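You operate a simulated robot arm through the tools that you are given. There is no shell and no other tool. Be economical: measure what you need, move in short steps, check, and stop when the job is done.

Carry out the task below with a simulated two-armed robot. There is one attempt and no reset: what you move stays moved.

## Task
Pick up the clear can from the top of the small steel bench with one hand, pass it to the other hand and put it on the lower shelf of the small steel bench. Set down upright: clear can.

It is judged by the outcome, as a careful person would: the job done as asked, and still so three seconds after it is handed in. It fails if anything else is knocked over, pushed out of place, dropped, spilled or broken.

## Robot
Two 6-joint arms with two-finger grippers on one trunk, on a base that drives. Base frame: it is fixed to the floor where the robot stands at the start and does not move with it; the origin is under the middle of the robot, x ahead of it, y to its left, z up. Units: mm, rad, N and s.
The left shoulder is at the start at [70, 176, 1207], the right one opposite. With the tool pointing down near the work surface each hand reaches from about 460 to 800 mm from the robot's upright axis, wherever it stands, measured 20 degrees to its own side. Places, roughly: lower shelf of the small steel bench [700, -300, 400]. Payload 2.45 kg a hand.
The TCP of each hand is the grasp point between the finger pads, 26 mm short of the fingertips. In the tool frame z runs along the fingers and y along their closing line. Largest opening 96 mm; the body of the gripper starts 69 mm behind the TCP.
Orientation is that of the tool frame in the base frame, as [roll, pitch, yaw] about the fixed x, y, z axes, in that order (R = Rz(yaw) Ry(pitch) Rx(roll)). With the fingers straight down and closing along the base's y, the tool's x points along the base's -x, its y along +y and its z along -z.

## Interface
- The arms move only by the tool drive_tool. It takes "left_motion", "right_motion" or both (then of equal length, played together; a hand with none holds still); each is a list of rows, each a list of 7 numbers: the shift along the tool's x, y, z in mm, then the turn, a rotation vector about the tool's x, y, z in rad, then the gripper command, from -1 (fully open) to 1 (shut), values between in proportion. In form: [[tx, ty, tz, rx, ry, rz, jaw], ...]. A call has 1 to 20 rows; each row is the pose to reach, as a shift and turn from the pose commanded when the call began, along the tool's axes at that moment. Rows are played at 5 a second. More than 50 mm and 0.15 rad between two rows, or a gripper value outside its range, and nothing of the call is played. A pose out of reach is approached as far as the arm can. The call stops where the force on the tool passes 40 N (or 10 N more than at its start, if that is more) or the arm is blocked; 0.2 s more then pass. Each finger halts on what it meets, pressing with about 33 N; the grip force reading is that of the motor and also rises with nothing between the fingers. The clock runs only during rows and for 0.2 s after the last one: add rows that repeat a pose to give the fingers time. It gives the time, the measured TCP pose, the force on the tool (base axes), the opening and the grip force at its end, in the units of the frame above (readings bear some noise), with the torque about the TCP (base axes, N m) and any sound that the robot's microphone picked up, and new pictures: "views" is both (left out), scene, wrist or none (wrist: the cameras of the hands that moved).
- Cameras (640 x 400 px; columns grow to the right, rows downward): "scene" is now at [128.6, -14.1, 1489.5]; the picture's right is [-0.21, -0.98, -0.00], its down [-0.81, 0.17, -0.57] and it looks along [0.55, -0.12, -0.82] (base axes); focal length 276 px, centre (320, 200). "left" rides on the left gripper at [82, -3, -98] in its tool frame; the picture's right is [0.04, 1.00, 0.00], its down [-0.73, 0.03, -0.68] and it looks along [-0.68, 0.03, 0.73] (tool axes); focal length 256 px, centre (320, 200). "right" rides on the right gripper at [81, 3, -98] in its tool frame; the picture's right is [-0.04, 1.00, 0.00], its down [-0.73, -0.03, -0.68] and it looks along [-0.68, -0.03, 0.73] (tool axes); focal length 256 px, centre (320, 200). There is no depth. A picture from a camera that has moved, and an enlarged one, comes with that camera's place and axes in the base frame and with its lens. The place of the scene camera against the robot may be out by one fixed shift of up to 12 mm in any direction.
- raise_lower(by): slides the trunk up (or, below 0, down) by that many mm; the arms and the scene camera ride with it, the base frame stays. It gives what a move gives, with no picture.
- steer(legs): drives the robot by 1 to 6 legs, each [ahead, left, turn to the left] in mm, mm and rad, along the robot's own axes; the way and the turn of a leg run together, so that a leg with both is an arc; at most 1500 mm and 3.142 rad a leg. The arms and the cameras ride along, it lands a little off, and it stops where it bumps. It gives what a move gives, and a new picture of the scene camera.
- head_to(pan, tilt): turns the head with the scene camera to pan (to the left, within 1.501 rad either way) and tilt (down, from -0.506 to 1.204), counted from straight ahead of the robot. It gives what a move gives, and a new picture of the scene camera.
- enlarge(camera, box): a new picture of the part [left, top, right, bottom] of that camera's present view, enlarged. No time passes.
- close_job(): hands the job in; it is judged then, once.

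Work in short steps. Places have to be worked out from the pictures, the camera data and where the tool is seen: move nearer, look again, correct. Check each grasp and each placing, and mend what went wrong. You have 120 turns and 260 pictures in all, those below and enlarged ones among them. Open the grippers and draw the arms clear of the work before you hand the job in, unless the task says otherwise; then end with one line.

The tools are called as a command line: name --argument value ..., lists and objects as JSON in quotes. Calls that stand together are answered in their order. drive_tool: Moves the arms, as the interface text tells. Its arguments: {"type":"object","properties":{"left_motion":{"type":"array","items":{"type":"array","items":{"type":"number"}}},"right_motion":{"type":"array","items":{"type":"array","items":{"type":"number"}}},"views":{"type":"string","enum":["both","scene","wrist","none"]}},"required":[]} The other tools are called the same way: raise_lower (by) slides the trunk up or down; steer (legs) drives the base; head_to (pan, tilt) turns the head that bears the scene camera; enlarge (camera, box) takes an enlarged picture of a part of a camera's view; close_job () hands the job in.

At the start:

```text
t: 0.0
left_ee_pos: [642.8, 60.2, 1060.3]
left_ee_rot: [-3.141, 0.001, 3.141]
left_wrist_force: [0.3, -0.3, -0.4]
left_moment: [0.03, 0.01, 0.02]
left_opening: 95.8
left_gripper_force: 0.0
right_ee_pos: [368.2, -354.3, 1094.8]
right_ee_rot: [-3.141, -0.003, -3.141]
right_wrist_force: [0.1, -0.6, 0.2]
right_moment: [-0.04, -0.01, 0.05]
right_opening: 96.3
right_gripper_force: 0.1
trunk travel left (down, up): [-691.0, 149.0]
robot x, y, heading: [6.3, 1.6, 0.002]
head pan, tilt: [-0.208, 0.97]
```

scene: 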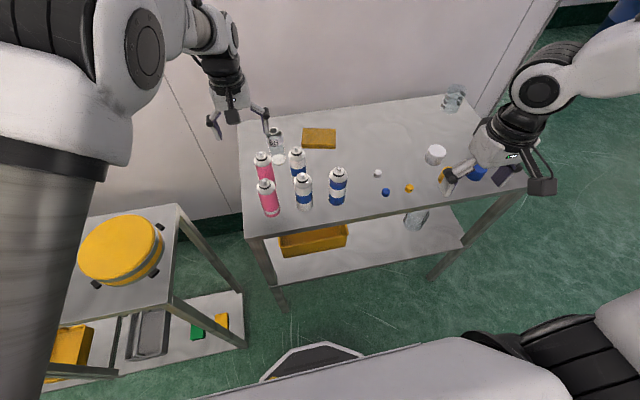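
right: 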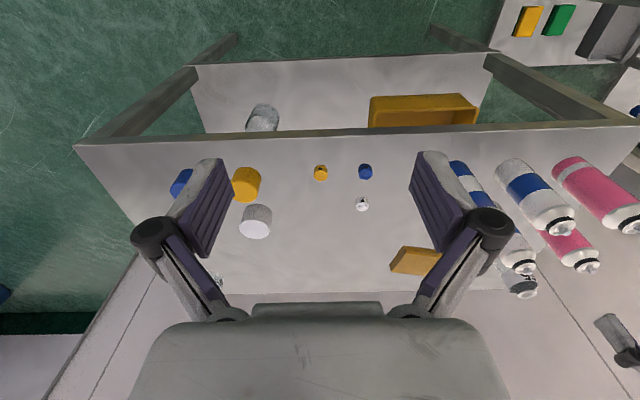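
left: 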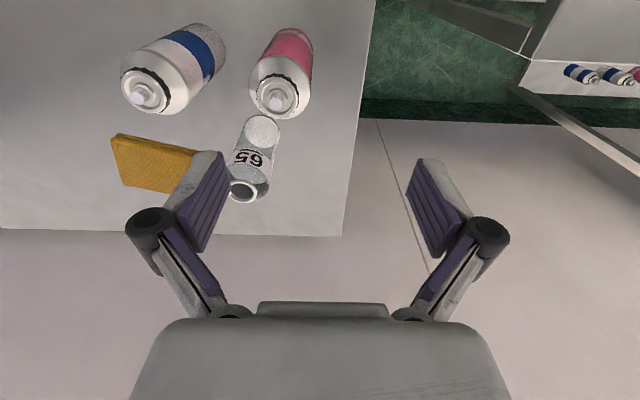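

I'll look closer at the clear objects on the bench: one near (276,140), one near (453,97), one on the lower shelf (415,218).

enlarge --camera "scene" --box '[230, 110, 350, 230]'

enlarge --camera "scene" --box '[360, 70, 520, 240]'

enlarge --camera "left" --box '[100, 0, 380, 240]'

```text
3.33 times, centred on (290, 170) of scene
camera zoom: at [128.6, -14.1, 1489.5], right [-0.21, -0.98, 0.0], down [-0.81, 0.17, -0.57], along [0.55, -0.12, -0.82], focal length 922 px, centre (420, 300)
```

zoom: 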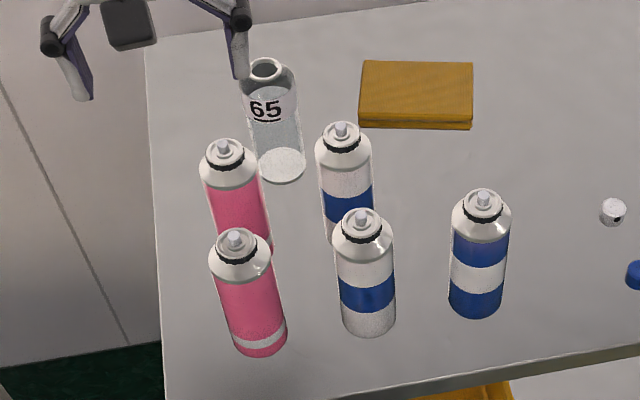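

```text
2.35 times, centred on (440, 155) of scene
camera zoom: at [128.6, -14.1, 1489.5], right [-0.21, -0.98, 0.0], down [-0.81, 0.17, -0.57], along [0.55, -0.12, -0.82], focal length 651 px, centre (38, 306)
```

zoom: 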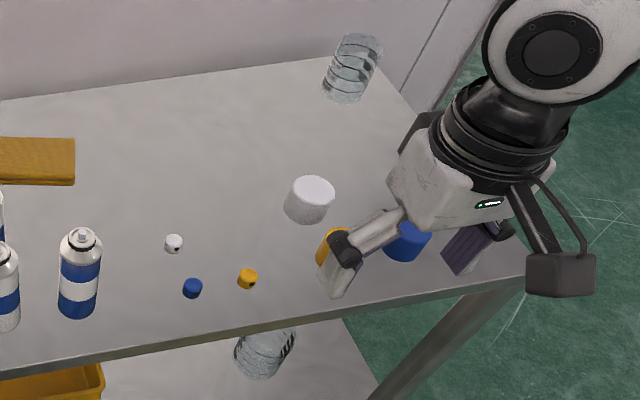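

```text
1.67 times, centred on (240, 120) of left
camera zoom: at [560.4, 55.8, 1159.5], right [-0.04, 1.0, 0.0], down [0.73, 0.03, 0.68], along [0.68, 0.03, -0.73], focal length 427 px, centre (453, 333)
```

zoom: 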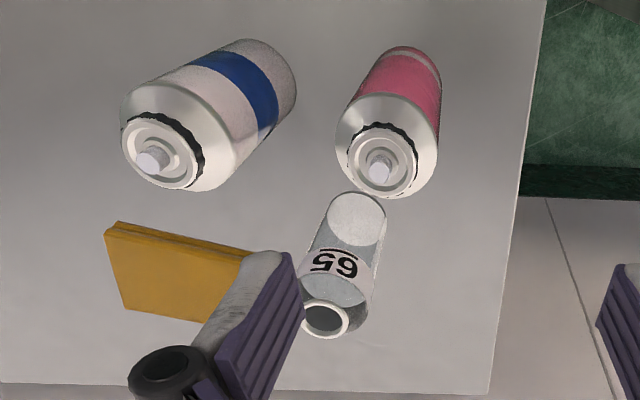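

I'll pan the head to view the far-right clear object with higher detail; wording "clear can" must be told apart between the "65" one and the ridged one.

enlarge --camera "scene" --box '[425, 72, 485, 122]'

enlarge --camera "scene" --box '[250, 120, 310, 180]'

enlarge --camera "right" --box '[170, 60, 330, 300]'

```text
8.00 times, centred on (455, 97) of scene
camera zoom: at [128.6, -14.1, 1489.5], right [-0.21, -0.98, 0.0], down [-0.81, 0.17, -0.57], along [0.55, -0.12, -0.82], focal length 2212 px, centre (-760, 1024)
```

zoom: 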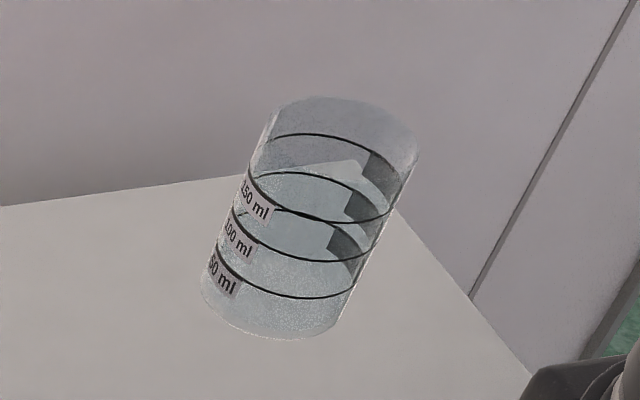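

```text
6.67 times, centred on (280, 150) of scene
camera zoom: at [128.6, -14.1, 1489.5], right [-0.21, -0.98, 0.0], down [-0.81, 0.17, -0.57], along [0.55, -0.12, -0.82], focal length 1843 px, centre (587, 533)
```

zoom: 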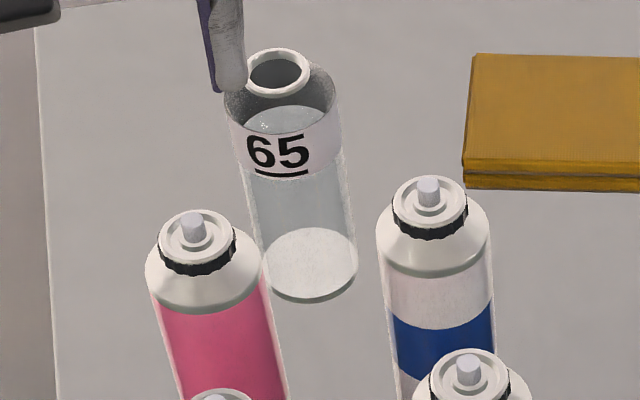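

```text
1.67 times, centred on (250, 180) of right
camera zoom: at [289.0, -352.3, 1194.3], right [0.04, 1.0, 0.0], down [0.74, -0.03, 0.68], along [0.68, -0.03, -0.74], focal length 427 px, centre (437, 233)
```

zoom: 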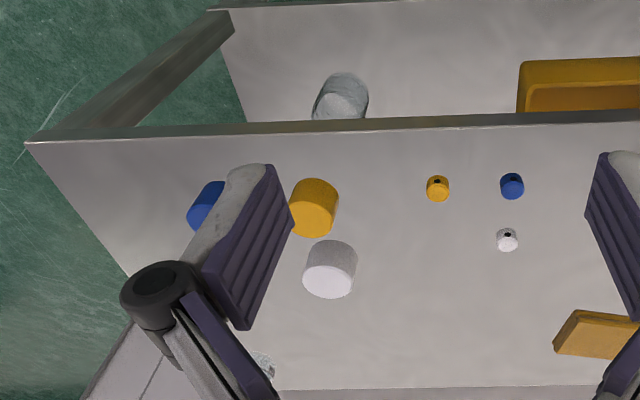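

The ridged one carries ml marks (a beaker), so the "65" can is the clear can: about (723,-12), base z≈862, top ≈978, Ø≈52. I move the left open hand over it at the present height.

drive_tool --left_motion '[[-27, -24, 0, 0, 0, 0, -1], [-54, -48, 0, 0, 0, 0, -1], [-80, -72, 0, 0, 0, 0, -1], [-80, -72, 0, 0, 0, 0, -1]]'

```text
t: 1.0
left_ee_pos: [709.0, -3.3, 1060.0]
left_ee_rot: [-3.141, -0.001, -3.14]
left_wrist_force: [-0.2, 0.5, -0.4]
left_moment: [0.01, -0.04, 0.01]
left_opening: 96.1
left_gripper_force: 0.0
left hand out of reach, approached as far as the arm can: row 3, 4
right_ee_pos: [367.4, -354.8, 1094.0]
right_ee_rot: [-3.14, -0.001, 3.142]
right_wrist_force: [-0.6, 0.6, 0.3]
right_moment: [0.0, -0.02, -0.03]
right_opening: 96.0
right_gripper_force: 0.1
trunk travel left (down, up): [-691.0, 149.0]
robot x, y, heading: [0.1, -0.3, 0.003]
head pan, tilt: [-0.208, 0.97]
camera scene: at [127.9, -14.0, 1489.6], right [-0.21, -0.98, 0.0], down [-0.81, 0.17, -0.57], along [0.55, -0.12, -0.82], focal length 276 px, centre (320, 200)
camera left: at [627.8, -6.4, 1159.4], right [-0.04, 1.0, 0.0], down [0.73, 0.03, 0.68], along [0.68, 0.03, -0.73], focal length 256 px, centre (320, 200)
```

scene: 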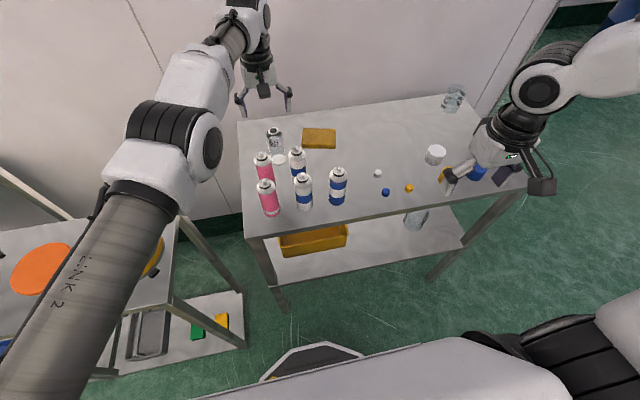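
left: 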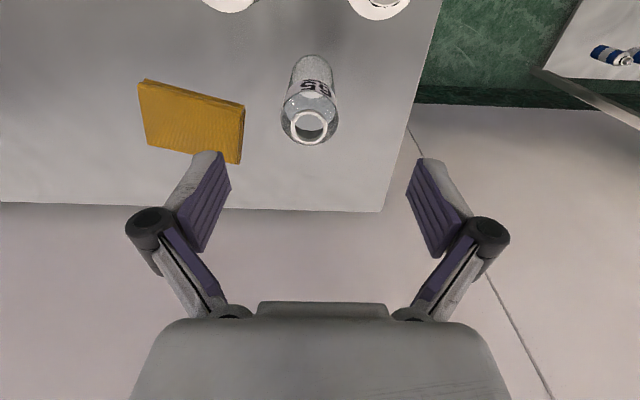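

The arm's at its limit; the can's top centre reads about (721,-10). I drive the base 110 mm ahead so the grasp falls well inside reach (the hands are above all objects).

steer --legs '[[110, 0, 0]]'

```text
t: 2.2
left_ee_pos: [819.3, -3.5, 1060.7]
left_ee_rot: [3.141, -0.001, -3.141]
left_wrist_force: [-0.4, 0.3, 0.7]
left_moment: [0.01, 0.0, -0.02]
left_opening: 95.9
left_gripper_force: 0.0
right_ee_pos: [477.3, -354.1, 1095.8]
right_ee_rot: [-3.14, -0.002, -3.141]
right_wrist_force: [-0.5, 0.1, 0.4]
right_moment: [0.03, 0.02, 0.02]
right_opening: 95.7
right_gripper_force: 0.0
trunk travel left (down, up): [-691.0, 149.0]
robot x, y, heading: [109.9, -0.2, -0.0]
head pan, tilt: [-0.208, 0.97]
camera scene: at [237.9, -14.2, 1489.6], right [-0.21, -0.98, 0.0], down [-0.81, 0.17, -0.57], along [0.55, -0.12, -0.82], focal length 276 px, centre (320, 200)
```

scene: 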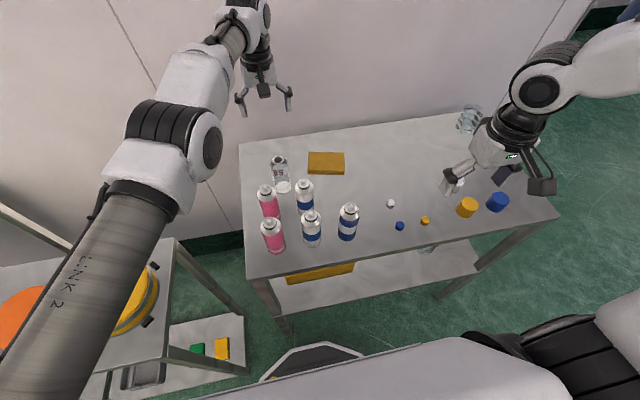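

Now I bring the left hand back over the can and check from the wrist camera.

drive_tool --left_motion '[[33, -3, 0, 0, 0, 0, -1], [66, -5, 0, 0, 0, 0, -1], [98, -7, 0, 0, 0, 0, -1], [98, -7, 0, 0, 0, 0, -1]]' --views "wrist"

```text
t: 3.2
left_ee_pos: [757.1, 38.6, 1057.8]
left_ee_rot: [-3.124, -0.017, -3.123]
left_wrist_force: [0.2, -0.3, 0.5]
left_moment: [0.04, -0.03, 0.02]
left_opening: 96.3
left_gripper_force: 0.0
left hand out of reach, approached as far as the arm can: row 1, 2, 3, 4
right_ee_pos: [475.2, -355.6, 1096.0]
right_ee_rot: [-3.14, -0.003, -3.141]
right_wrist_force: [0.2, 0.8, 0.2]
right_moment: [-0.01, 0.0, -0.01]
right_opening: 95.9
right_gripper_force: 0.1
trunk travel left (down, up): [-691.0, 149.0]
robot x, y, heading: [113.9, 0.2, 0.002]
head pan, tilt: [-0.208, 0.97]
camera left: at [676.7, 34.3, 1157.0], right [-0.06, 1.0, -0.01], down [0.74, 0.05, 0.67], along [0.67, 0.03, -0.75], focal length 256 px, centre (320, 200)
```

left: 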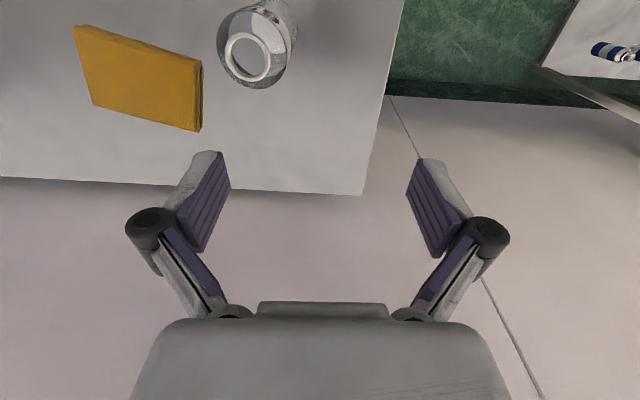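

The left arm reaches poorly across its centre line. I shift the base 170 mm right so the can lies to the left hand's side.

steer --legs '[[0, -170, 0]]'

drive_tool --left_motion '[[0, 0, 0, 0, 0, 0, -1]]' --views "wrist"

```text
t: 4.7
left_ee_pos: [759.0, -127.4, 1062.5]
left_ee_rot: [-3.123, -0.01, -3.12]
left_wrist_force: [-0.7, 0.4, 0.9]
left_moment: [0.0, -0.01, 0.01]
left_opening: 96.1
left_gripper_force: 0.0
right_ee_pos: [479.0, -523.3, 1095.4]
right_ee_rot: [-3.14, 0.0, -3.14]
right_wrist_force: [0.0, -0.6, -0.2]
right_moment: [0.0, 0.0, 0.0]
right_opening: 95.9
right_gripper_force: 0.1
trunk travel left (down, up): [-691.0, 149.0]
robot x, y, heading: [107.4, -172.6, 0.007]
head pan, tilt: [-0.208, 0.97]
camera scene: at [238.7, -182.9, 1489.5], right [-0.2, -0.98, 0.0], down [-0.81, 0.17, -0.57], along [0.55, -0.12, -0.82], focal length 276 px, centre (320, 200)
```

scene: 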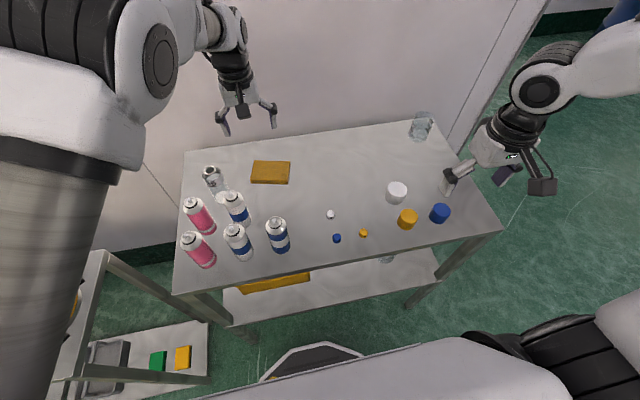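

```text
t: 5.1
left_ee_pos: [759.7, -125.9, 1062.0]
left_ee_rot: [-3.121, -0.008, -3.115]
left_wrist_force: [-0.2, 0.7, 0.4]
left_moment: [-0.02, 0.0, 0.03]
left_opening: 96.0
left_gripper_force: 0.0
right_ee_pos: [478.2, -523.6, 1095.1]
right_ee_rot: [-3.139, -0.001, -3.139]
right_wrist_force: [0.6, 0.2, 0.3]
right_moment: [-0.03, 0.0, -0.03]
right_opening: 95.8
right_gripper_force: 0.1
trunk travel left (down, up): [-691.0, 149.0]
robot x, y, heading: [108.2, -171.7, 0.003]
head pan, tilt: [-0.208, 0.97]
camera left: at [679.9, -130.8, 1161.7], right [-0.07, 1.0, -0.02], down [0.74, 0.06, 0.67], along [0.67, 0.03, -0.74], focal length 256 px, centre (320, 200)
```

left: 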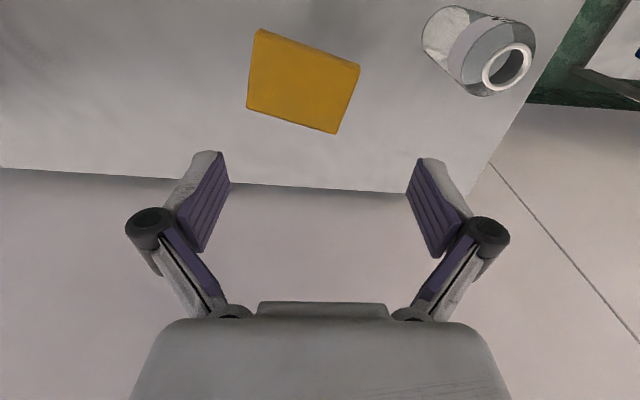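

Triangulated again: can axis ≈(720,-9). Move the left hand there.

drive_tool --left_motion '[[13, 39, 0, 0, 0, 0, -1], [26, 78, 0, 0, 0, 0, -1], [39, 117, 0, 0, 0, 0, -1], [39, 117, 0, 0, 0, 0, -1]]' --views "wrist"

```text
t: 6.1
left_ee_pos: [719.7, -13.8, 1061.7]
left_ee_rot: [-3.125, -0.009, -3.119]
left_wrist_force: [0.4, -0.8, -0.4]
left_moment: [0.02, 0.01, 0.01]
left_opening: 95.9
left_gripper_force: 0.1
right_ee_pos: [478.2, -526.2, 1094.1]
right_ee_rot: [-3.141, 0.0, -3.139]
right_wrist_force: [-0.2, 0.8, -0.6]
right_moment: [0.01, 0.0, -0.03]
right_opening: 96.2
right_gripper_force: 0.0
trunk travel left (down, up): [-691.0, 149.0]
robot x, y, heading: [112.3, -170.5, -0.0]
head pan, tilt: [-0.208, 0.97]
camera left: at [638.5, -18.5, 1160.4], right [-0.06, 1.0, -0.02], down [0.74, 0.06, 0.67], along [0.67, 0.03, -0.74], focal length 256 px, centre (320, 200)
```

left: 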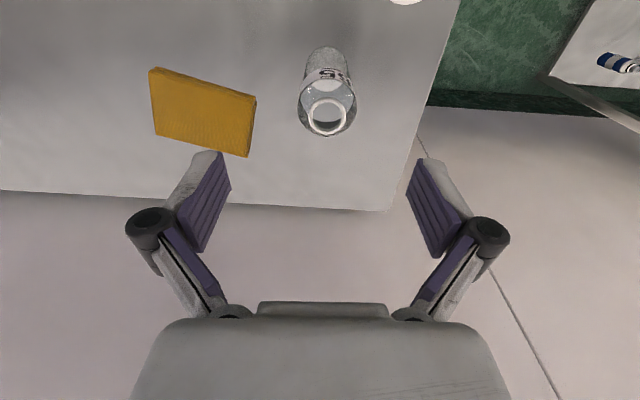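

Aligned within 3 mm. Descend to TCP z≈943 (about 82 above the bench), staying open.

drive_tool --left_motion '[[0, 3, 40, -0.016, 0, 0.022, -1], [0, 3, 80, -0.016, 0, 0.022, -1], [0, 3, 105, -0.016, 0, 0.022, -1], [0, 3, 118, -0.016, 0, 0.022, -1], [0, 3, 118, -0.016, 0, 0.022, -1]]'

```text
t: 7.3
left_ee_pos: [717.1, -14.1, 941.8]
left_ee_rot: [-3.139, -0.006, -3.139]
left_wrist_force: [-0.3, 0.4, 0.2]
left_moment: [-0.01, -0.03, -0.03]
left_opening: 96.1
left_gripper_force: 0.1
right_ee_pos: [478.2, -524.8, 1094.3]
right_ee_rot: [-3.141, -0.001, -3.139]
right_wrist_force: [-0.1, -0.6, -0.2]
right_moment: [0.0, 0.0, -0.05]
right_opening: 96.2
right_gripper_force: 0.1
trunk travel left (down, up): [-691.0, 149.0]
robot x, y, heading: [111.9, -174.9, -0.003]
head pan, tilt: [-0.208, 0.97]
camera scene: at [238.5, -184.9, 1489.5], right [-0.2, -0.98, 0.0], down [-0.81, 0.17, -0.57], along [0.55, -0.12, -0.82], focal length 276 px, centre (320, 200)
camera left: at [636.5, -17.0, 1041.7], right [-0.04, 1.0, 0.0], down [0.74, 0.03, 0.67], along [0.67, 0.03, -0.74], focal length 256 px, centre (320, 200)
```

scene: 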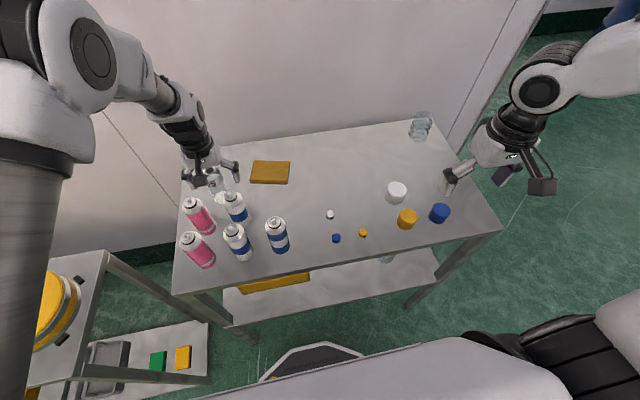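
left: 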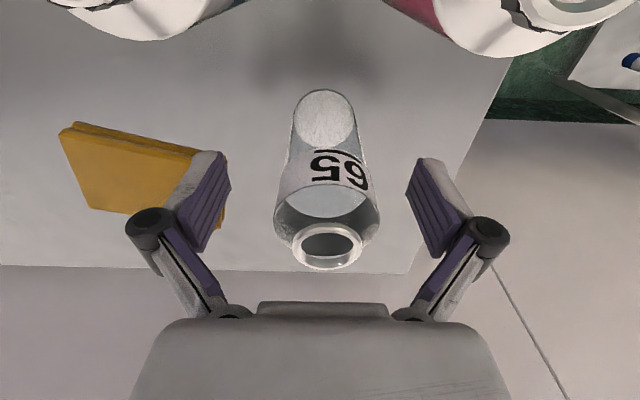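

Centred on the can within ~3 mm. Nudge +3 in y and close.

drive_tool --left_motion '[[0, 3, 0, 0, 0, 0, -1], [0, 3, 0, 0, 0, 0, -0.5], [0, 3, 0, 0, 0, 0, -0.1], [0, 3, 0, 0, 0, 0, 1], [0, 3, 0, 0, 0, 0, 1], [0, 3, 0, 0, 0, 0, 1]]' --views "wrist"

```text
t: 8.7
left_ee_pos: [717.7, -10.1, 942.8]
left_ee_rot: [-3.14, -0.007, -3.14]
left_wrist_force: [0.4, -0.8, 1.4]
left_moment: [-0.03, -0.04, 0.02]
left_opening: 43.0
left_gripper_force: 32.9
right_ee_pos: [479.0, -525.1, 1095.1]
right_ee_rot: [-3.14, -0.002, -3.14]
right_wrist_force: [0.6, -0.2, -0.5]
right_moment: [0.03, -0.02, -0.01]
right_opening: 96.2
right_gripper_force: 0.0
trunk travel left (down, up): [-691.0, 149.0]
robot x, y, heading: [109.3, -172.0, 0.002]
head pan, tilt: [-0.208, 0.97]
camera left: at [636.4, -13.7, 1041.9], right [-0.04, 1.0, 0.0], down [0.74, 0.03, 0.67], along [0.67, 0.03, -0.74], focal length 256 px, centre (320, 200)
```

left: 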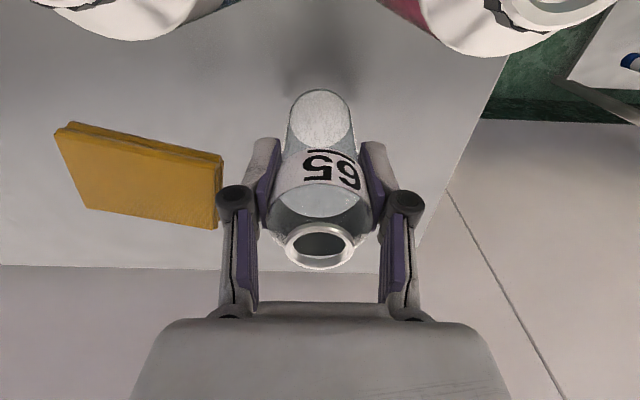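

Gripped (43 mm, 33 N). Lift straight up 130 mm.

drive_tool --left_motion '[[0, 0, -10, 0, 0, 0, 1], [0, 0, -35, 0, 0, 0, 1], [0, 0, -70, 0, 0, 0, 1], [0, 0, -105, 0, 0, 0, 1], [0, 0, -130, 0, 0, 0, 1], [0, 0, -130, 0, 0, 0, 1]]'

```text
t: 10.1
left_ee_pos: [718.7, -8.8, 1071.9]
left_ee_rot: [-3.141, -0.008, -3.141]
left_wrist_force: [-0.4, -0.2, -0.1]
left_moment: [0.0, -0.01, 0.0]
left_opening: 42.8
left_gripper_force: 32.5
right_ee_pos: [479.7, -523.9, 1095.3]
right_ee_rot: [-3.14, -0.004, -3.138]
right_wrist_force: [0.1, 0.3, -0.2]
right_moment: [-0.01, 0.04, 0.03]
right_opening: 95.9
right_gripper_force: 0.0
trunk travel left (down, up): [-691.0, 149.0]
robot x, y, heading: [112.6, -170.0, -0.001]
head pan, tilt: [-0.208, 0.97]
camera scene: at [239.2, -184.7, 1489.4], right [-0.2, -0.98, 0.0], down [-0.81, 0.17, -0.56], along [0.55, -0.12, -0.83], focal length 276 px, centre (320, 200)
camera left: at [637.9, -12.8, 1172.1], right [-0.04, 1.0, 0.0], down [0.74, 0.03, 0.67], along [0.67, 0.03, -0.74], focal length 256 px, centre (320, 200)
```

scene: 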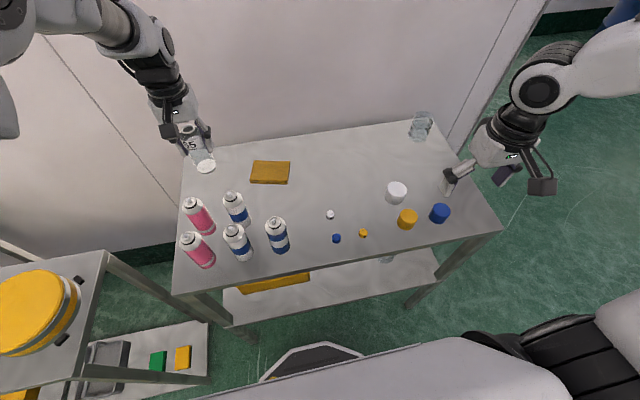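
left: 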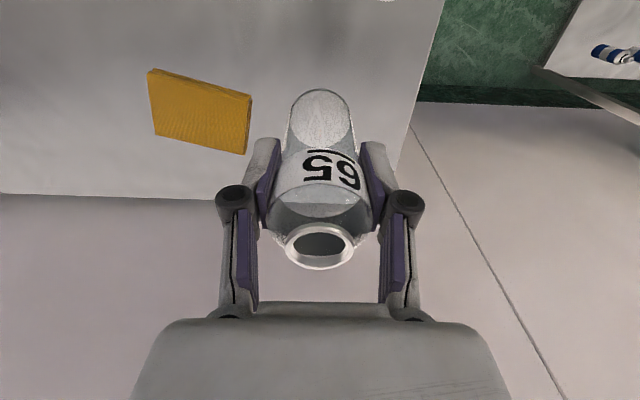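

Can is held and clear of everything (bottom ≈ z 990). I back off 350 mm so the handover takes place in free space.

steer --legs '[[-350, 0, 0]]'

```text
t: 12.3
left_ee_pos: [368.1, -11.0, 1072.7]
left_ee_rot: [-3.14, -0.009, 3.138]
left_wrist_force: [0.3, -0.7, -1.2]
left_moment: [0.03, 0.0, -0.01]
left_opening: 43.0
left_gripper_force: 33.2
right_ee_pos: [126.4, -526.3, 1095.0]
right_ee_rot: [-3.14, -0.005, 3.14]
right_wrist_force: [-0.3, 0.4, 0.1]
right_moment: [0.03, -0.02, -0.02]
right_opening: 96.3
right_gripper_force: 0.1
trunk travel left (down, up): [-691.0, 149.0]
robot x, y, heading: [-240.3, -169.4, 0.0]
head pan, tilt: [-0.208, 0.97]
camera scene: at [-111.8, -185.2, 1489.4], right [-0.21, -0.98, 0.0], down [-0.81, 0.17, -0.56], along [0.55, -0.12, -0.83], focal length 276 px, centre (320, 200)
```

scene: 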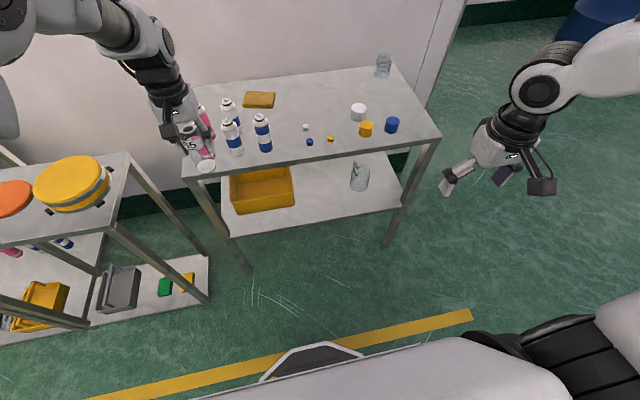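

Clear of the bench. Now I test whether the right wrist can be rolled half a turn about its tool axis (so its camera is on top when the tool is later horizontal).

drive_tool --right_motion '[[0, 0, 0, 0, 0, 0.14, -1], [0, 0, 0, 0, 0, 0.28, -1], [0, 0, 0, 0, 0, 0.42, -1], [0, 0, 0, 0, 0, 0.56, -1], [0, 0, 0, 0, 0, 0.7, -1], [0, 0, 0, 0, 0, 0.84, -1], [0, 0, 0, 0, 0, 0.98, -1], [0, 0, 0, 0, 0, 1.12, -1], [0, 0, 0, 0, 0, 1.26, -1], [0, 0, 0, 0, 0, 1.4, -1], [0, 0, 0, 0, 0, 1.57, -1], [0, 0, 0, 0, 0, 1.57, -1]]' --views "none"

```text
refused: row 11 steps farther than a row can; nothing moved
```

Fixing the step size of the last row.

drive_tool --right_motion '[[0, 0, 0, 0, 0, 0.145, -1], [0, 0, 0, 0, 0, 0.29, -1], [0, 0, 0, 0, 0, 0.435, -1], [0, 0, 0, 0, 0, 0.58, -1], [0, 0, 0, 0, 0, 0.725, -1], [0, 0, 0, 0, 0, 0.87, -1], [0, 0, 0, 0, 0, 1.015, -1], [0, 0, 0, 0, 0, 1.16, -1], [0, 0, 0, 0, 0, 1.305, -1], [0, 0, 0, 0, 0, 1.45, -1], [0, 0, 0, 0, 0, 1.57, -1], [0, 0, 0, 0, 0, 1.715, -1], [0, 0, 0, 0, 0, 1.86, -1], [0, 0, 0, 0, 0, 2.005, -1], [0, 0, 0, 0, 0, 2.15, -1], [0, 0, 0, 0, 0, 2.295, -1], [0, 0, 0, 0, 0, 2.44, -1], [0, 0, 0, 0, 0, 2.585, -1], [0, 0, 0, 0, 0, 2.73, -1], [0, 0, 0, 0, 0, 2.87, -1]]' --views "scene"

```text
t: 16.5
left_ee_pos: [368.8, -9.1, 1070.4]
left_ee_rot: [-3.137, -0.01, 3.137]
left_wrist_force: [-0.5, 0.6, -0.8]
left_moment: [-0.03, -0.01, -0.01]
left_opening: 43.0
left_gripper_force: 33.0
right_ee_pos: [189.2, -460.4, 1126.1]
right_ee_rot: [-3.136, 0.009, 0.279]
right_wrist_force: [0.4, 0.3, 0.5]
right_moment: [-0.04, 0.0, 0.01]
right_opening: 96.0
right_gripper_force: 0.0
right hand out of reach, approached as far as the arm can: row 18, 19, 20
trunk travel left (down, up): [-691.0, 149.0]
robot x, y, heading: [-240.1, -168.9, 0.002]
head pan, tilt: [-0.208, 0.97]
camera scene: at [-110.3, -182.7, 1489.2], right [-0.21, -0.98, 0.0], down [-0.81, 0.17, -0.56], along [0.55, -0.12, -0.83], focal length 276 px, centre (320, 200)
```

scene: 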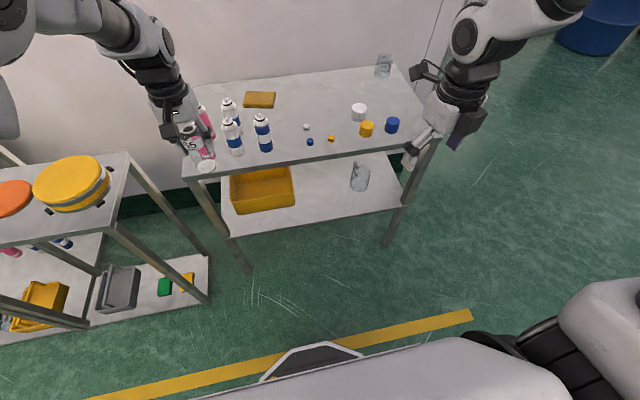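

The half-turn works almost fully (yaw 0.28). Now pitch the right tool up toward horizontal (about tool y) while moving ahead.

drive_tool --right_motion '[[18, 0, 0, 0, 0.14, 0, -1], [36, 0, 0, 0, 0.28, 0, -1], [54, 0, 0, 0, 0.42, 0, -1], [72, 0, 0, 0, 0.56, 0, -1], [90, 0, 0, 0, 0.7, 0, -1], [108, 0, 0, 0, 0.84, 0, -1], [126, 0, 0, 0, 0.98, 0, -1], [144, 0, 0, 0, 1.12, 0, -1], [160, 0, 0, 0, 1.22, 0, -1], [160, 0, 0, 0, 1.22, 0, -1]]'

```text
t: 18.7
left_ee_pos: [367.0, -11.2, 1072.1]
left_ee_rot: [-3.14, -0.008, 3.139]
left_wrist_force: [-0.1, -0.5, -0.4]
left_moment: [0.06, 0.0, 0.0]
left_opening: 42.9
left_gripper_force: 33.3
right_ee_pos: [340.8, -419.4, 1127.8]
right_ee_rot: [3.141, -1.222, 0.27]
right_wrist_force: [-0.2, -0.3, 0.0]
right_moment: [0.0, 0.0, -0.03]
right_opening: 95.8
right_gripper_force: 0.0
right hand out of reach, approached as far as the arm can: row 1, 2, 3, 4
trunk travel left (down, up): [-691.0, 149.0]
robot x, y, heading: [-238.1, -171.3, -0.002]
head pan, tilt: [-0.208, 0.97]
camera scene: at [-113.2, -185.2, 1489.5], right [-0.21, -0.98, 0.0], down [-0.81, 0.17, -0.57], along [0.55, -0.12, -0.82], focal length 276 px, centre (320, 200)
camera right: at [282.3, -440.5, 1238.6], right [0.25, -0.97, -0.04], down [-0.87, -0.21, -0.45], along [0.43, 0.15, -0.89], focal length 256 px, centre (320, 200)
```

scene: 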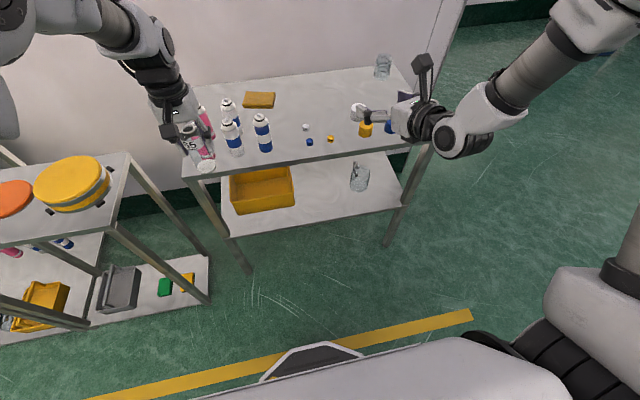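
right: 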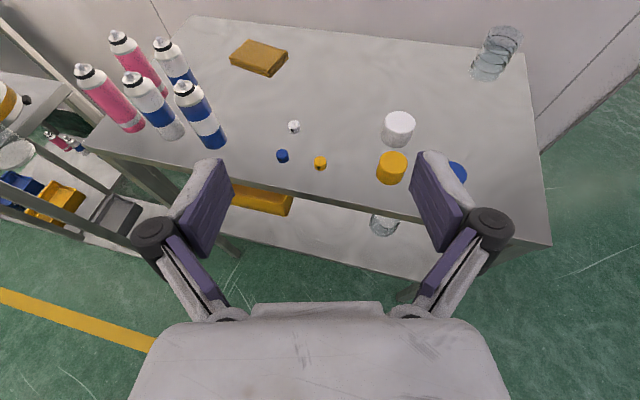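

The right tool is now nearly horizontal with its camera on top — ideal. I advance the can 50 mm with the left hand and bring the right hand halfway to a standoff point, yawing to 0.6 and setting a 13° down tilt.

drive_tool --left_motion '[[-12, 0, 0, 0, 0, 0, 1], [-25, 0, 0, 0, 0, 0, 1], [-38, 0, 0, 0, 0, 0, 1], [-50, 0, 0, 0, 0, 0, 1], [-50, 0, 0, 0, 0, 0, 1], [-50, 0, 0, 0, 0, 0, 1]]' --right_motion '[[-9, -32, 8, 0.064, 0.024, -0.015, -1], [-18, -65, 15, 0.128, 0.048, -0.03, -1], [-27, -97, 23, 0.192, 0.072, -0.045, -1], [-36, -130, 30, 0.256, 0.096, -0.06, -1], [-44, -162, 38, 0.32, 0.118, -0.075, -1], [-44, -162, 38, 0.32, 0.118, -0.075, -1]]'

```text
t: 20.1
left_ee_pos: [417.0, -12.8, 1071.8]
left_ee_rot: [-3.141, -0.008, 3.138]
left_wrist_force: [-0.3, 0.0, -0.2]
left_moment: [0.02, -0.01, -0.01]
left_opening: 43.4
left_gripper_force: 33.1
right_ee_pos: [283.1, -317.5, 1049.8]
right_ee_rot: [-3.059, -1.341, 0.519]
right_wrist_force: [0.3, -0.5, 0.2]
right_moment: [-0.02, -0.01, 0.02]
right_opening: 95.9
right_gripper_force: 0.1
right hand out of reach, approached as far as the arm can: row 1, 2, 3, 4, 5, 6
trunk travel left (down, up): [-691.0, 149.0]
robot x, y, heading: [-238.7, -170.9, -0.002]
head pan, tilt: [-0.208, 0.97]
camera scene: at [-113.0, -185.6, 1489.5], right [-0.21, -0.98, 0.0], down [-0.81, 0.17, -0.57], along [0.55, -0.12, -0.82], focal length 276 px, centre (320, 200)
camera right: at [224.0, -365.9, 1152.9], right [0.56, -0.83, -0.06], down [-0.71, -0.43, -0.56], along [0.44, 0.35, -0.83], focal length 256 px, centre (320, 200)
camera left: at [336.7, -16.1, 1172.0], right [-0.04, 1.0, 0.0], down [0.74, 0.03, 0.67], along [0.67, 0.02, -0.74], focal length 256 px, centre (320, 200)
```

scene: 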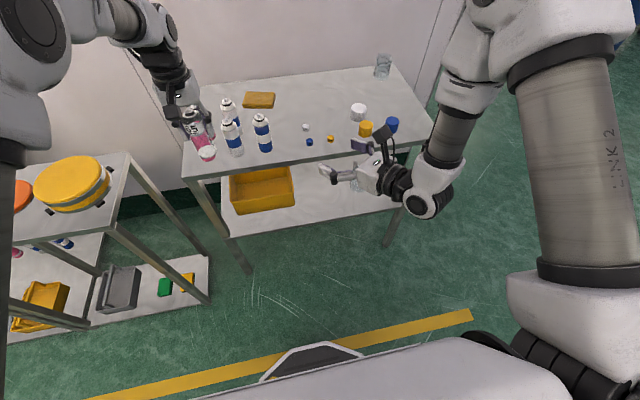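
right: 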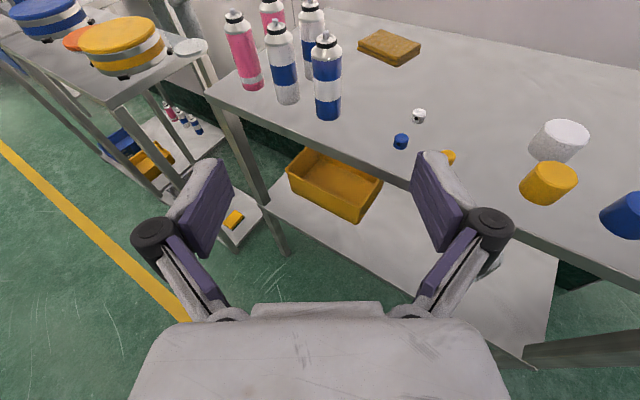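
left: 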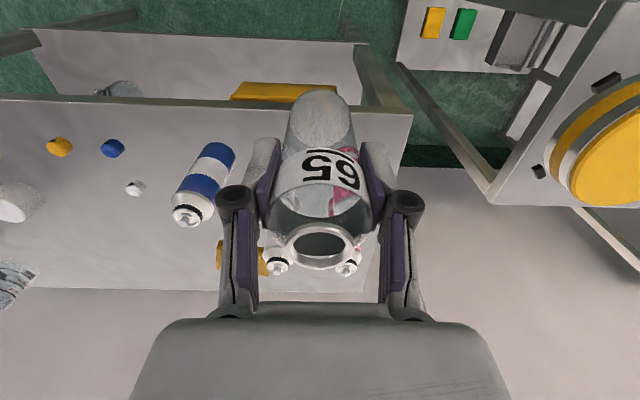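

The right arm gets folded too tightly at that yaw. I'll back off another 100 mm for room and then bring the can to a point more in front of the right hand, with the left tool yawed to suit.

steer --legs '[[-100, 0, 0]]'

drive_tool --right_motion '[[0, 15, 0, -0.1, 0, 0.024, -1], [0, 30, 0, -0.2, 0, 0.048, -1], [0, 45, 0, -0.31, 0, 0.073, -1], [0, 45, 0, -0.31, 0, 0.073, -1]]' --views "none"

drive_tool --left_motion '[[-5, -36, 0, 0, 0, 0.08, 1], [-10, -72, 0, 0, 0, 0.16, 1], [-15, -108, 0, 0, 0, 0.24, 1], [-20, -144, 0, 0, 0, 0.32, 1], [-24, -178, 0, 0, 0, 0.4, 1], [-24, -178, 0, 0, 0, 0.4, 1]]'

```text
t: 21.3
left_ee_pos: [318.9, -11.9, 1072.7]
left_ee_rot: [-3.141, -0.009, 3.139]
left_wrist_force: [-0.1, 0.7, -1.1]
left_moment: [0.02, -0.01, 0.02]
left_opening: 42.9
left_gripper_force: 33.1
right_ee_pos: [184.2, -317.8, 1050.3]
right_ee_rot: [-3.061, -1.34, 0.522]
right_wrist_force: [-0.1, 0.6, -0.5]
right_moment: [0.04, 0.01, 0.01]
right_opening: 96.3
right_gripper_force: 0.0
trunk travel left (down, up): [-691.0, 149.0]
robot x, y, heading: [-339.3, -170.1, -0.006]
head pan, tilt: [-0.208, 0.97]
camera scene: at [-211.6, -185.0, 1489.4], right [-0.21, -0.98, 0.0], down [-0.81, 0.17, -0.56], along [0.55, -0.12, -0.83], focal length 276 px, centre (320, 200)
```

scene: 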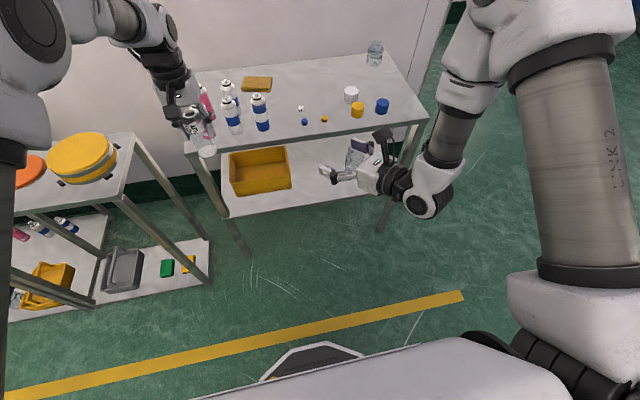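

```text
t: 22.3
left_ee_pos: [318.4, -11.5, 1072.3]
left_ee_rot: [-3.14, -0.008, 3.138]
left_wrist_force: [0.6, -0.3, -0.9]
left_moment: [0.01, 0.02, 0.02]
left_opening: 42.9
left_gripper_force: 33.3
right_ee_pos: [200.6, -380.3, 1045.8]
right_ee_rot: [-3.073, -1.333, 0.214]
right_wrist_force: [1.0, 0.0, -0.9]
right_moment: [-0.01, 0.02, -0.02]
right_opening: 96.0
right_gripper_force: 0.1
right hand out of reach, approached as far as the arm can: row 1, 2, 3, 4
trunk travel left (down, up): [-691.0, 149.0]
robot x, y, heading: [-341.2, -171.9, -0.002]
head pan, tilt: [-0.208, 0.97]
```

```text
t: 23.7
left_ee_pos: [347.8, -182.8, 1072.6]
left_ee_rot: [-3.137, -0.008, 2.739]
left_wrist_force: [0.0, -0.1, -0.7]
left_moment: [0.01, -0.01, 0.01]
left_opening: 43.1
left_gripper_force: 33.2
left hand out of reach, approached as far as the arm can: row 5, 6
right_ee_pos: [200.3, -380.5, 1045.9]
right_ee_rot: [-3.076, -1.335, 0.218]
right_wrist_force: [-0.4, 0.3, 0.2]
right_moment: [-0.01, 0.01, 0.01]
right_opening: 96.1
right_gripper_force: 0.0
trunk travel left (down, up): [-691.0, 149.0]
robot x, y, heading: [-342.5, -169.1, 0.002]
head pan, tilt: [-0.208, 0.97]
camera scene: at [-212.3, -184.2, 1489.5], right [-0.21, -0.98, 0.0], down [-0.81, 0.17, -0.57], along [0.55, -0.12, -0.82], focal length 276 px, centre (320, 200)
camera left: at [272.2, -155.7, 1172.9], right [0.35, 0.94, -0.01], down [0.69, -0.26, 0.67], along [0.63, -0.24, -0.74], focal length 256 px, centre (320, 200)
```

scene: 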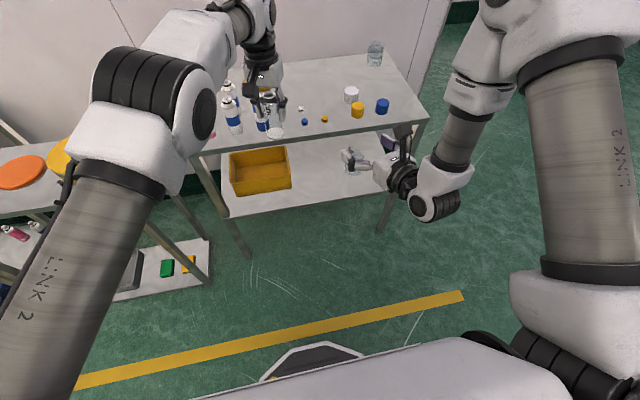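
left: 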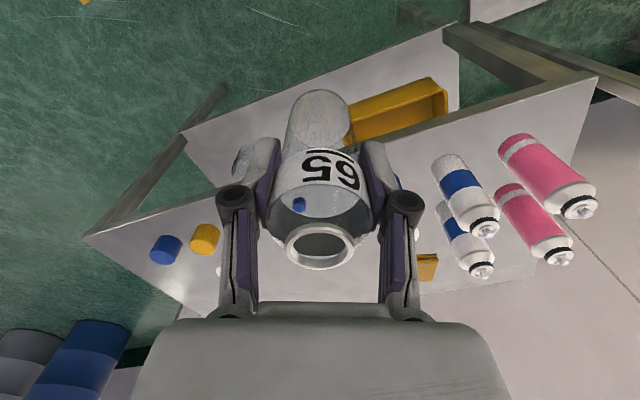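

Left now holds the can at about (348,-183), can bottom ≈ z 992. Right tool heading ≈0.28 with 13° tilt; I move it to a standoff 110 mm short of the can at z≈1019.

drive_tool --right_motion '[[-2, -37, 23, 0, 0, 0, -1], [-4, -74, 45, 0, 0, 0, -1], [-6, -111, 68, 0, 0, 0, -1], [-8, -147, 91, 0, 0, 0, -1], [-8, -147, 91, 0, 0, 0, -1]]'

```text
t: 24.9
left_ee_pos: [348.1, -184.2, 1072.7]
left_ee_rot: [-3.137, -0.007, 2.741]
left_wrist_force: [-0.1, -1.4, -0.8]
left_moment: [-0.04, 0.01, 0.01]
left_opening: 43.0
left_gripper_force: 33.2
right_ee_pos: [195.2, -378.0, 1026.7]
right_ee_rot: [-3.073, -1.337, 0.217]
right_wrist_force: [-0.4, -0.2, 0.2]
right_moment: [0.0, 0.01, 0.02]
right_opening: 95.7
right_gripper_force: 0.1
right hand out of reach, approached as far as the arm can: row 1, 2, 3, 4, 5
trunk travel left (down, up): [-691.0, 149.0]
robot x, y, heading: [-344.0, -171.8, -0.005]
head pan, tilt: [-0.208, 0.97]
camera scene: at [-212.1, -185.0, 1489.5], right [-0.21, -0.98, 0.0], down [-0.81, 0.17, -0.57], along [0.55, -0.12, -0.82], focal length 276 px, centre (320, 200)
camera right: at [125.2, -404.5, 1129.1], right [0.27, -0.96, -0.06], down [-0.81, -0.2, -0.55], along [0.52, 0.19, -0.83], focal length 256 px, centre (320, 200)
```

scene: 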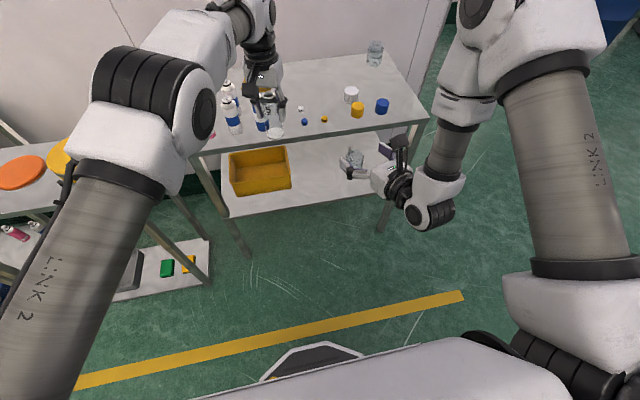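
right: 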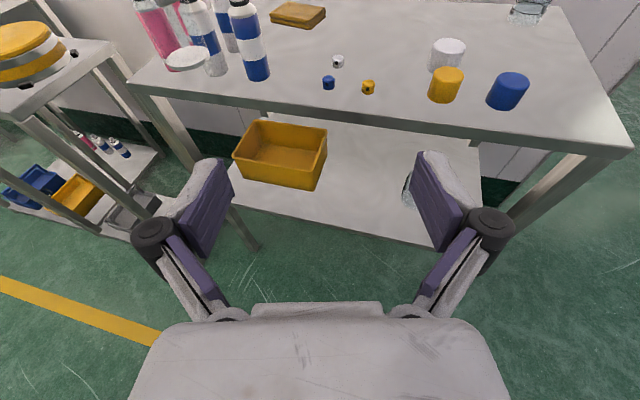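

The right arm stops short when asked to cross inward at this heading; turning inward should free it. I yaw the right tool in place by +0.47 and look at what is reached.

drive_tool --right_motion '[[0, 0, 0, 0.114, 0, -0.028, -1], [0, 0, 0, 0.228, 0, -0.055, -1], [0, 0, 0, 0.343, -0.005, -0.083, -1], [0, 0, 0, 0.457, -0.007, -0.11, -1], [0, 0, 0, 0.457, -0.007, -0.11, -1]]' --views "scene"

```text
t: 26.1
left_ee_pos: [347.0, -183.7, 1072.9]
left_ee_rot: [-3.137, -0.007, 2.74]
left_wrist_force: [0.1, 0.4, 0.4]
left_moment: [-0.02, -0.02, 0.01]
left_opening: 42.8
left_gripper_force: 33.0
right_ee_pos: [195.7, -376.7, 1025.4]
right_ee_rot: [-3.07, -1.336, 0.686]
right_wrist_force: [0.0, 0.1, -0.2]
right_moment: [-0.03, -0.03, 0.01]
right_opening: 96.0
right_gripper_force: 0.0
trunk travel left (down, up): [-691.0, 149.0]
robot x, y, heading: [-340.2, -170.2, 0.001]
head pan, tilt: [-0.208, 0.97]
camera scene: at [-211.8, -184.1, 1489.5], right [-0.21, -0.98, 0.0], down [-0.81, 0.17, -0.57], along [0.55, -0.12, -0.82], focal length 276 px, centre (320, 200)
```

scene: 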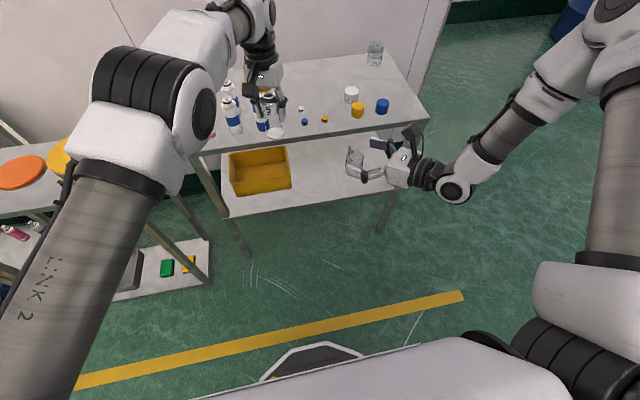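

That is fully reached, so a heading of ≈0.755 works. Now move to a standoff 110 mm short of the can (347,-184) along that heading.

drive_tool --right_motion '[[6, -10, 33, 0, 0, 0, -1], [12, -19, 65, 0, 0, 0, -1], [18, -29, 98, 0, 0, 0, -1], [25, -38, 130, 0, 0, 0, -1], [25, -38, 130, 0, 0, 0, -1]]'

```text
t: 27.3
left_ee_pos: [349.3, -185.2, 1073.9]
left_ee_rot: [-3.136, -0.007, 2.74]
left_wrist_force: [-0.1, -0.1, -0.7]
left_moment: [-0.04, 0.01, -0.02]
left_opening: 43.2
left_gripper_force: 33.4
right_ee_pos: [205.8, -310.2, 1006.8]
right_ee_rot: [-3.081, -1.338, 0.693]
right_wrist_force: [-0.9, -0.9, -0.2]
right_moment: [0.04, 0.02, 0.01]
right_opening: 96.2
right_gripper_force: 0.1
right hand out of reach, approached as far as the arm can: row 2, 3, 4, 5
trunk travel left (down, up): [-691.0, 149.0]
robot x, y, heading: [-342.0, -172.6, -0.0]
head pan, tilt: [-0.208, 0.97]
camera scene: at [-212.2, -185.3, 1489.5], right [-0.21, -0.98, 0.0], down [-0.81, 0.17, -0.57], along [0.55, -0.12, -0.82], focal length 276 px, centre (320, 200)
camera right: at [155.7, -367.2, 1109.1], right [0.67, -0.74, -0.05], down [-0.63, -0.54, -0.56], along [0.38, 0.41, -0.83], focal length 256 px, centre (320, 200)
```

scene: 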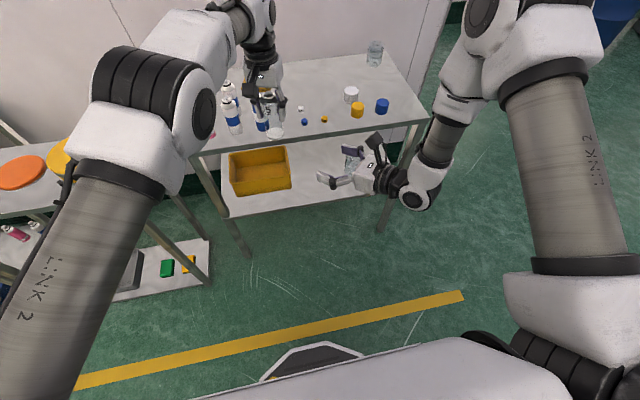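
right: 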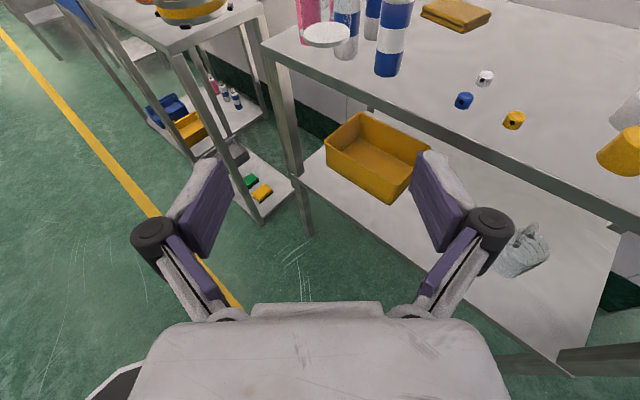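

The right arm in this rolled wrist posture is limited to its own side. The normal (unrolled) posture should reach inward better; with the camera below, a ~35° downward tilt keeps it clear of the shelf later. I draw back and roll the right wrist back half a turn.

drive_tool --right_motion '[[0, 0, -30, 0, 0, 0, -1], [0, 0, -60, 0, 0, -0.14, -1], [0, 0, -60, 0, 0, -0.285, -1], [0, 0, -60, 0, 0, -0.43, -1], [0, 0, -60, 0, 0, -0.575, -1], [0, 0, -60, 0, 0, -0.72, -1], [0, 0, -60, 0, 0, -0.865, -1], [0, 0, -60, 0, 0, -1.01, -1], [0, 0, -60, 0, 0, -1.155, -1], [0, 0, -60, 0, 0, -1.3, -1], [0, 0, -60, 0, 0, -1.445, -1], [0, 0, -60, 0, 0, -1.59, -1], [0, 0, -60, 0, 0, -1.735, -1], [0, 0, -60, 0, 0, -1.88, -1], [0, 0, -60, 0, 0, -2.025, -1], [0, 0, -60, 0, 0, -2.17, -1], [0, 0, -60, 0, 0, -2.315, -1], [0, 0, -60, 0, 0, -2.46, -1], [0, 0, -60, 0, 0, -2.605, -1], [0, 0, -60, 0, 0, -2.75, -1]]' --views "scene"

```text
t: 31.5
left_ee_pos: [347.5, -185.2, 1073.2]
left_ee_rot: [-3.136, -0.007, 2.741]
left_wrist_force: [0.3, 0.3, -0.7]
left_moment: [0.02, 0.0, 0.01]
left_opening: 42.7
left_gripper_force: 33.4
right_ee_pos: [164.2, -349.6, 1019.9]
right_ee_rot: [2.115, 1.104, 2.823]
right_wrist_force: [0.0, -1.3, 0.1]
right_moment: [0.03, 0.01, -0.01]
right_opening: 96.1
right_gripper_force: 0.0
trunk travel left (down, up): [-691.0, 149.0]
robot x, y, heading: [-337.2, -173.3, -0.002]
head pan, tilt: [-0.208, 0.97]
camera scene: at [-211.9, -185.0, 1489.5], right [-0.21, -0.98, 0.0], down [-0.81, 0.17, -0.57], along [0.55, -0.12, -0.82], focal length 276 px, centre (320, 200)
```

scene: 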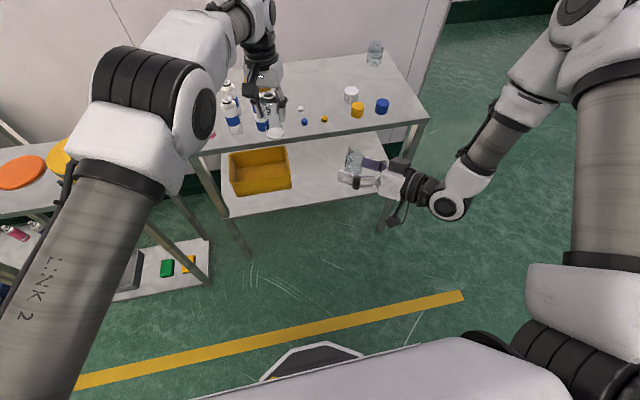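

Continue the last 0.39 rad of roll.

drive_tool --right_motion '[[0, 0, 0, 0, 0, -0.13, -1], [0, 0, 0, 0, 0, -0.26, -1], [0, 0, 0, 0, 0, -0.39, -1], [0, 0, 0, 0, 0, -0.39, -1]]' --views "none"

drive_tool --right_motion '[[0, 0, 0, 0, 0.125, 0, -1], [0, 0, 0, 0, 0.25, 0, -1], [0, 0, 0, 0, 0.37, 0, -1], [0, 0, 0, 0, 0.37, 0, -1]]' --views "none"

```text
t: 32.5
left_ee_pos: [348.8, -184.6, 1074.2]
left_ee_rot: [-3.137, -0.007, 2.741]
left_wrist_force: [-1.1, 0.4, -0.1]
left_moment: [-0.03, -0.03, 0.02]
left_opening: 43.2
left_gripper_force: 33.0
right_ee_pos: [165.7, -350.2, 1021.2]
right_ee_rot: [3.067, 1.336, -2.462]
right_wrist_force: [-0.2, -0.6, 0.1]
right_moment: [-0.03, 0.0, 0.03]
right_opening: 96.0
right_gripper_force: 0.1
trunk travel left (down, up): [-691.0, 149.0]
robot x, y, heading: [-340.6, -167.6, 0.005]
head pan, tilt: [-0.208, 0.97]
```

```text
t: 33.5
left_ee_pos: [347.6, -185.2, 1072.0]
left_ee_rot: [-3.134, -0.008, 2.74]
left_wrist_force: [0.6, -0.6, -0.1]
left_moment: [0.01, 0.01, -0.01]
left_opening: 43.0
left_gripper_force: 33.2
right_ee_pos: [165.6, -349.4, 1020.6]
right_ee_rot: [3.109, 0.966, -2.418]
right_wrist_force: [0.6, 0.2, -0.3]
right_moment: [0.0, 0.03, -0.02]
right_opening: 96.2
right_gripper_force: 0.1
trunk travel left (down, up): [-691.0, 149.0]
robot x, y, heading: [-344.8, -170.3, 0.003]
head pan, tilt: [-0.208, 0.97]
```

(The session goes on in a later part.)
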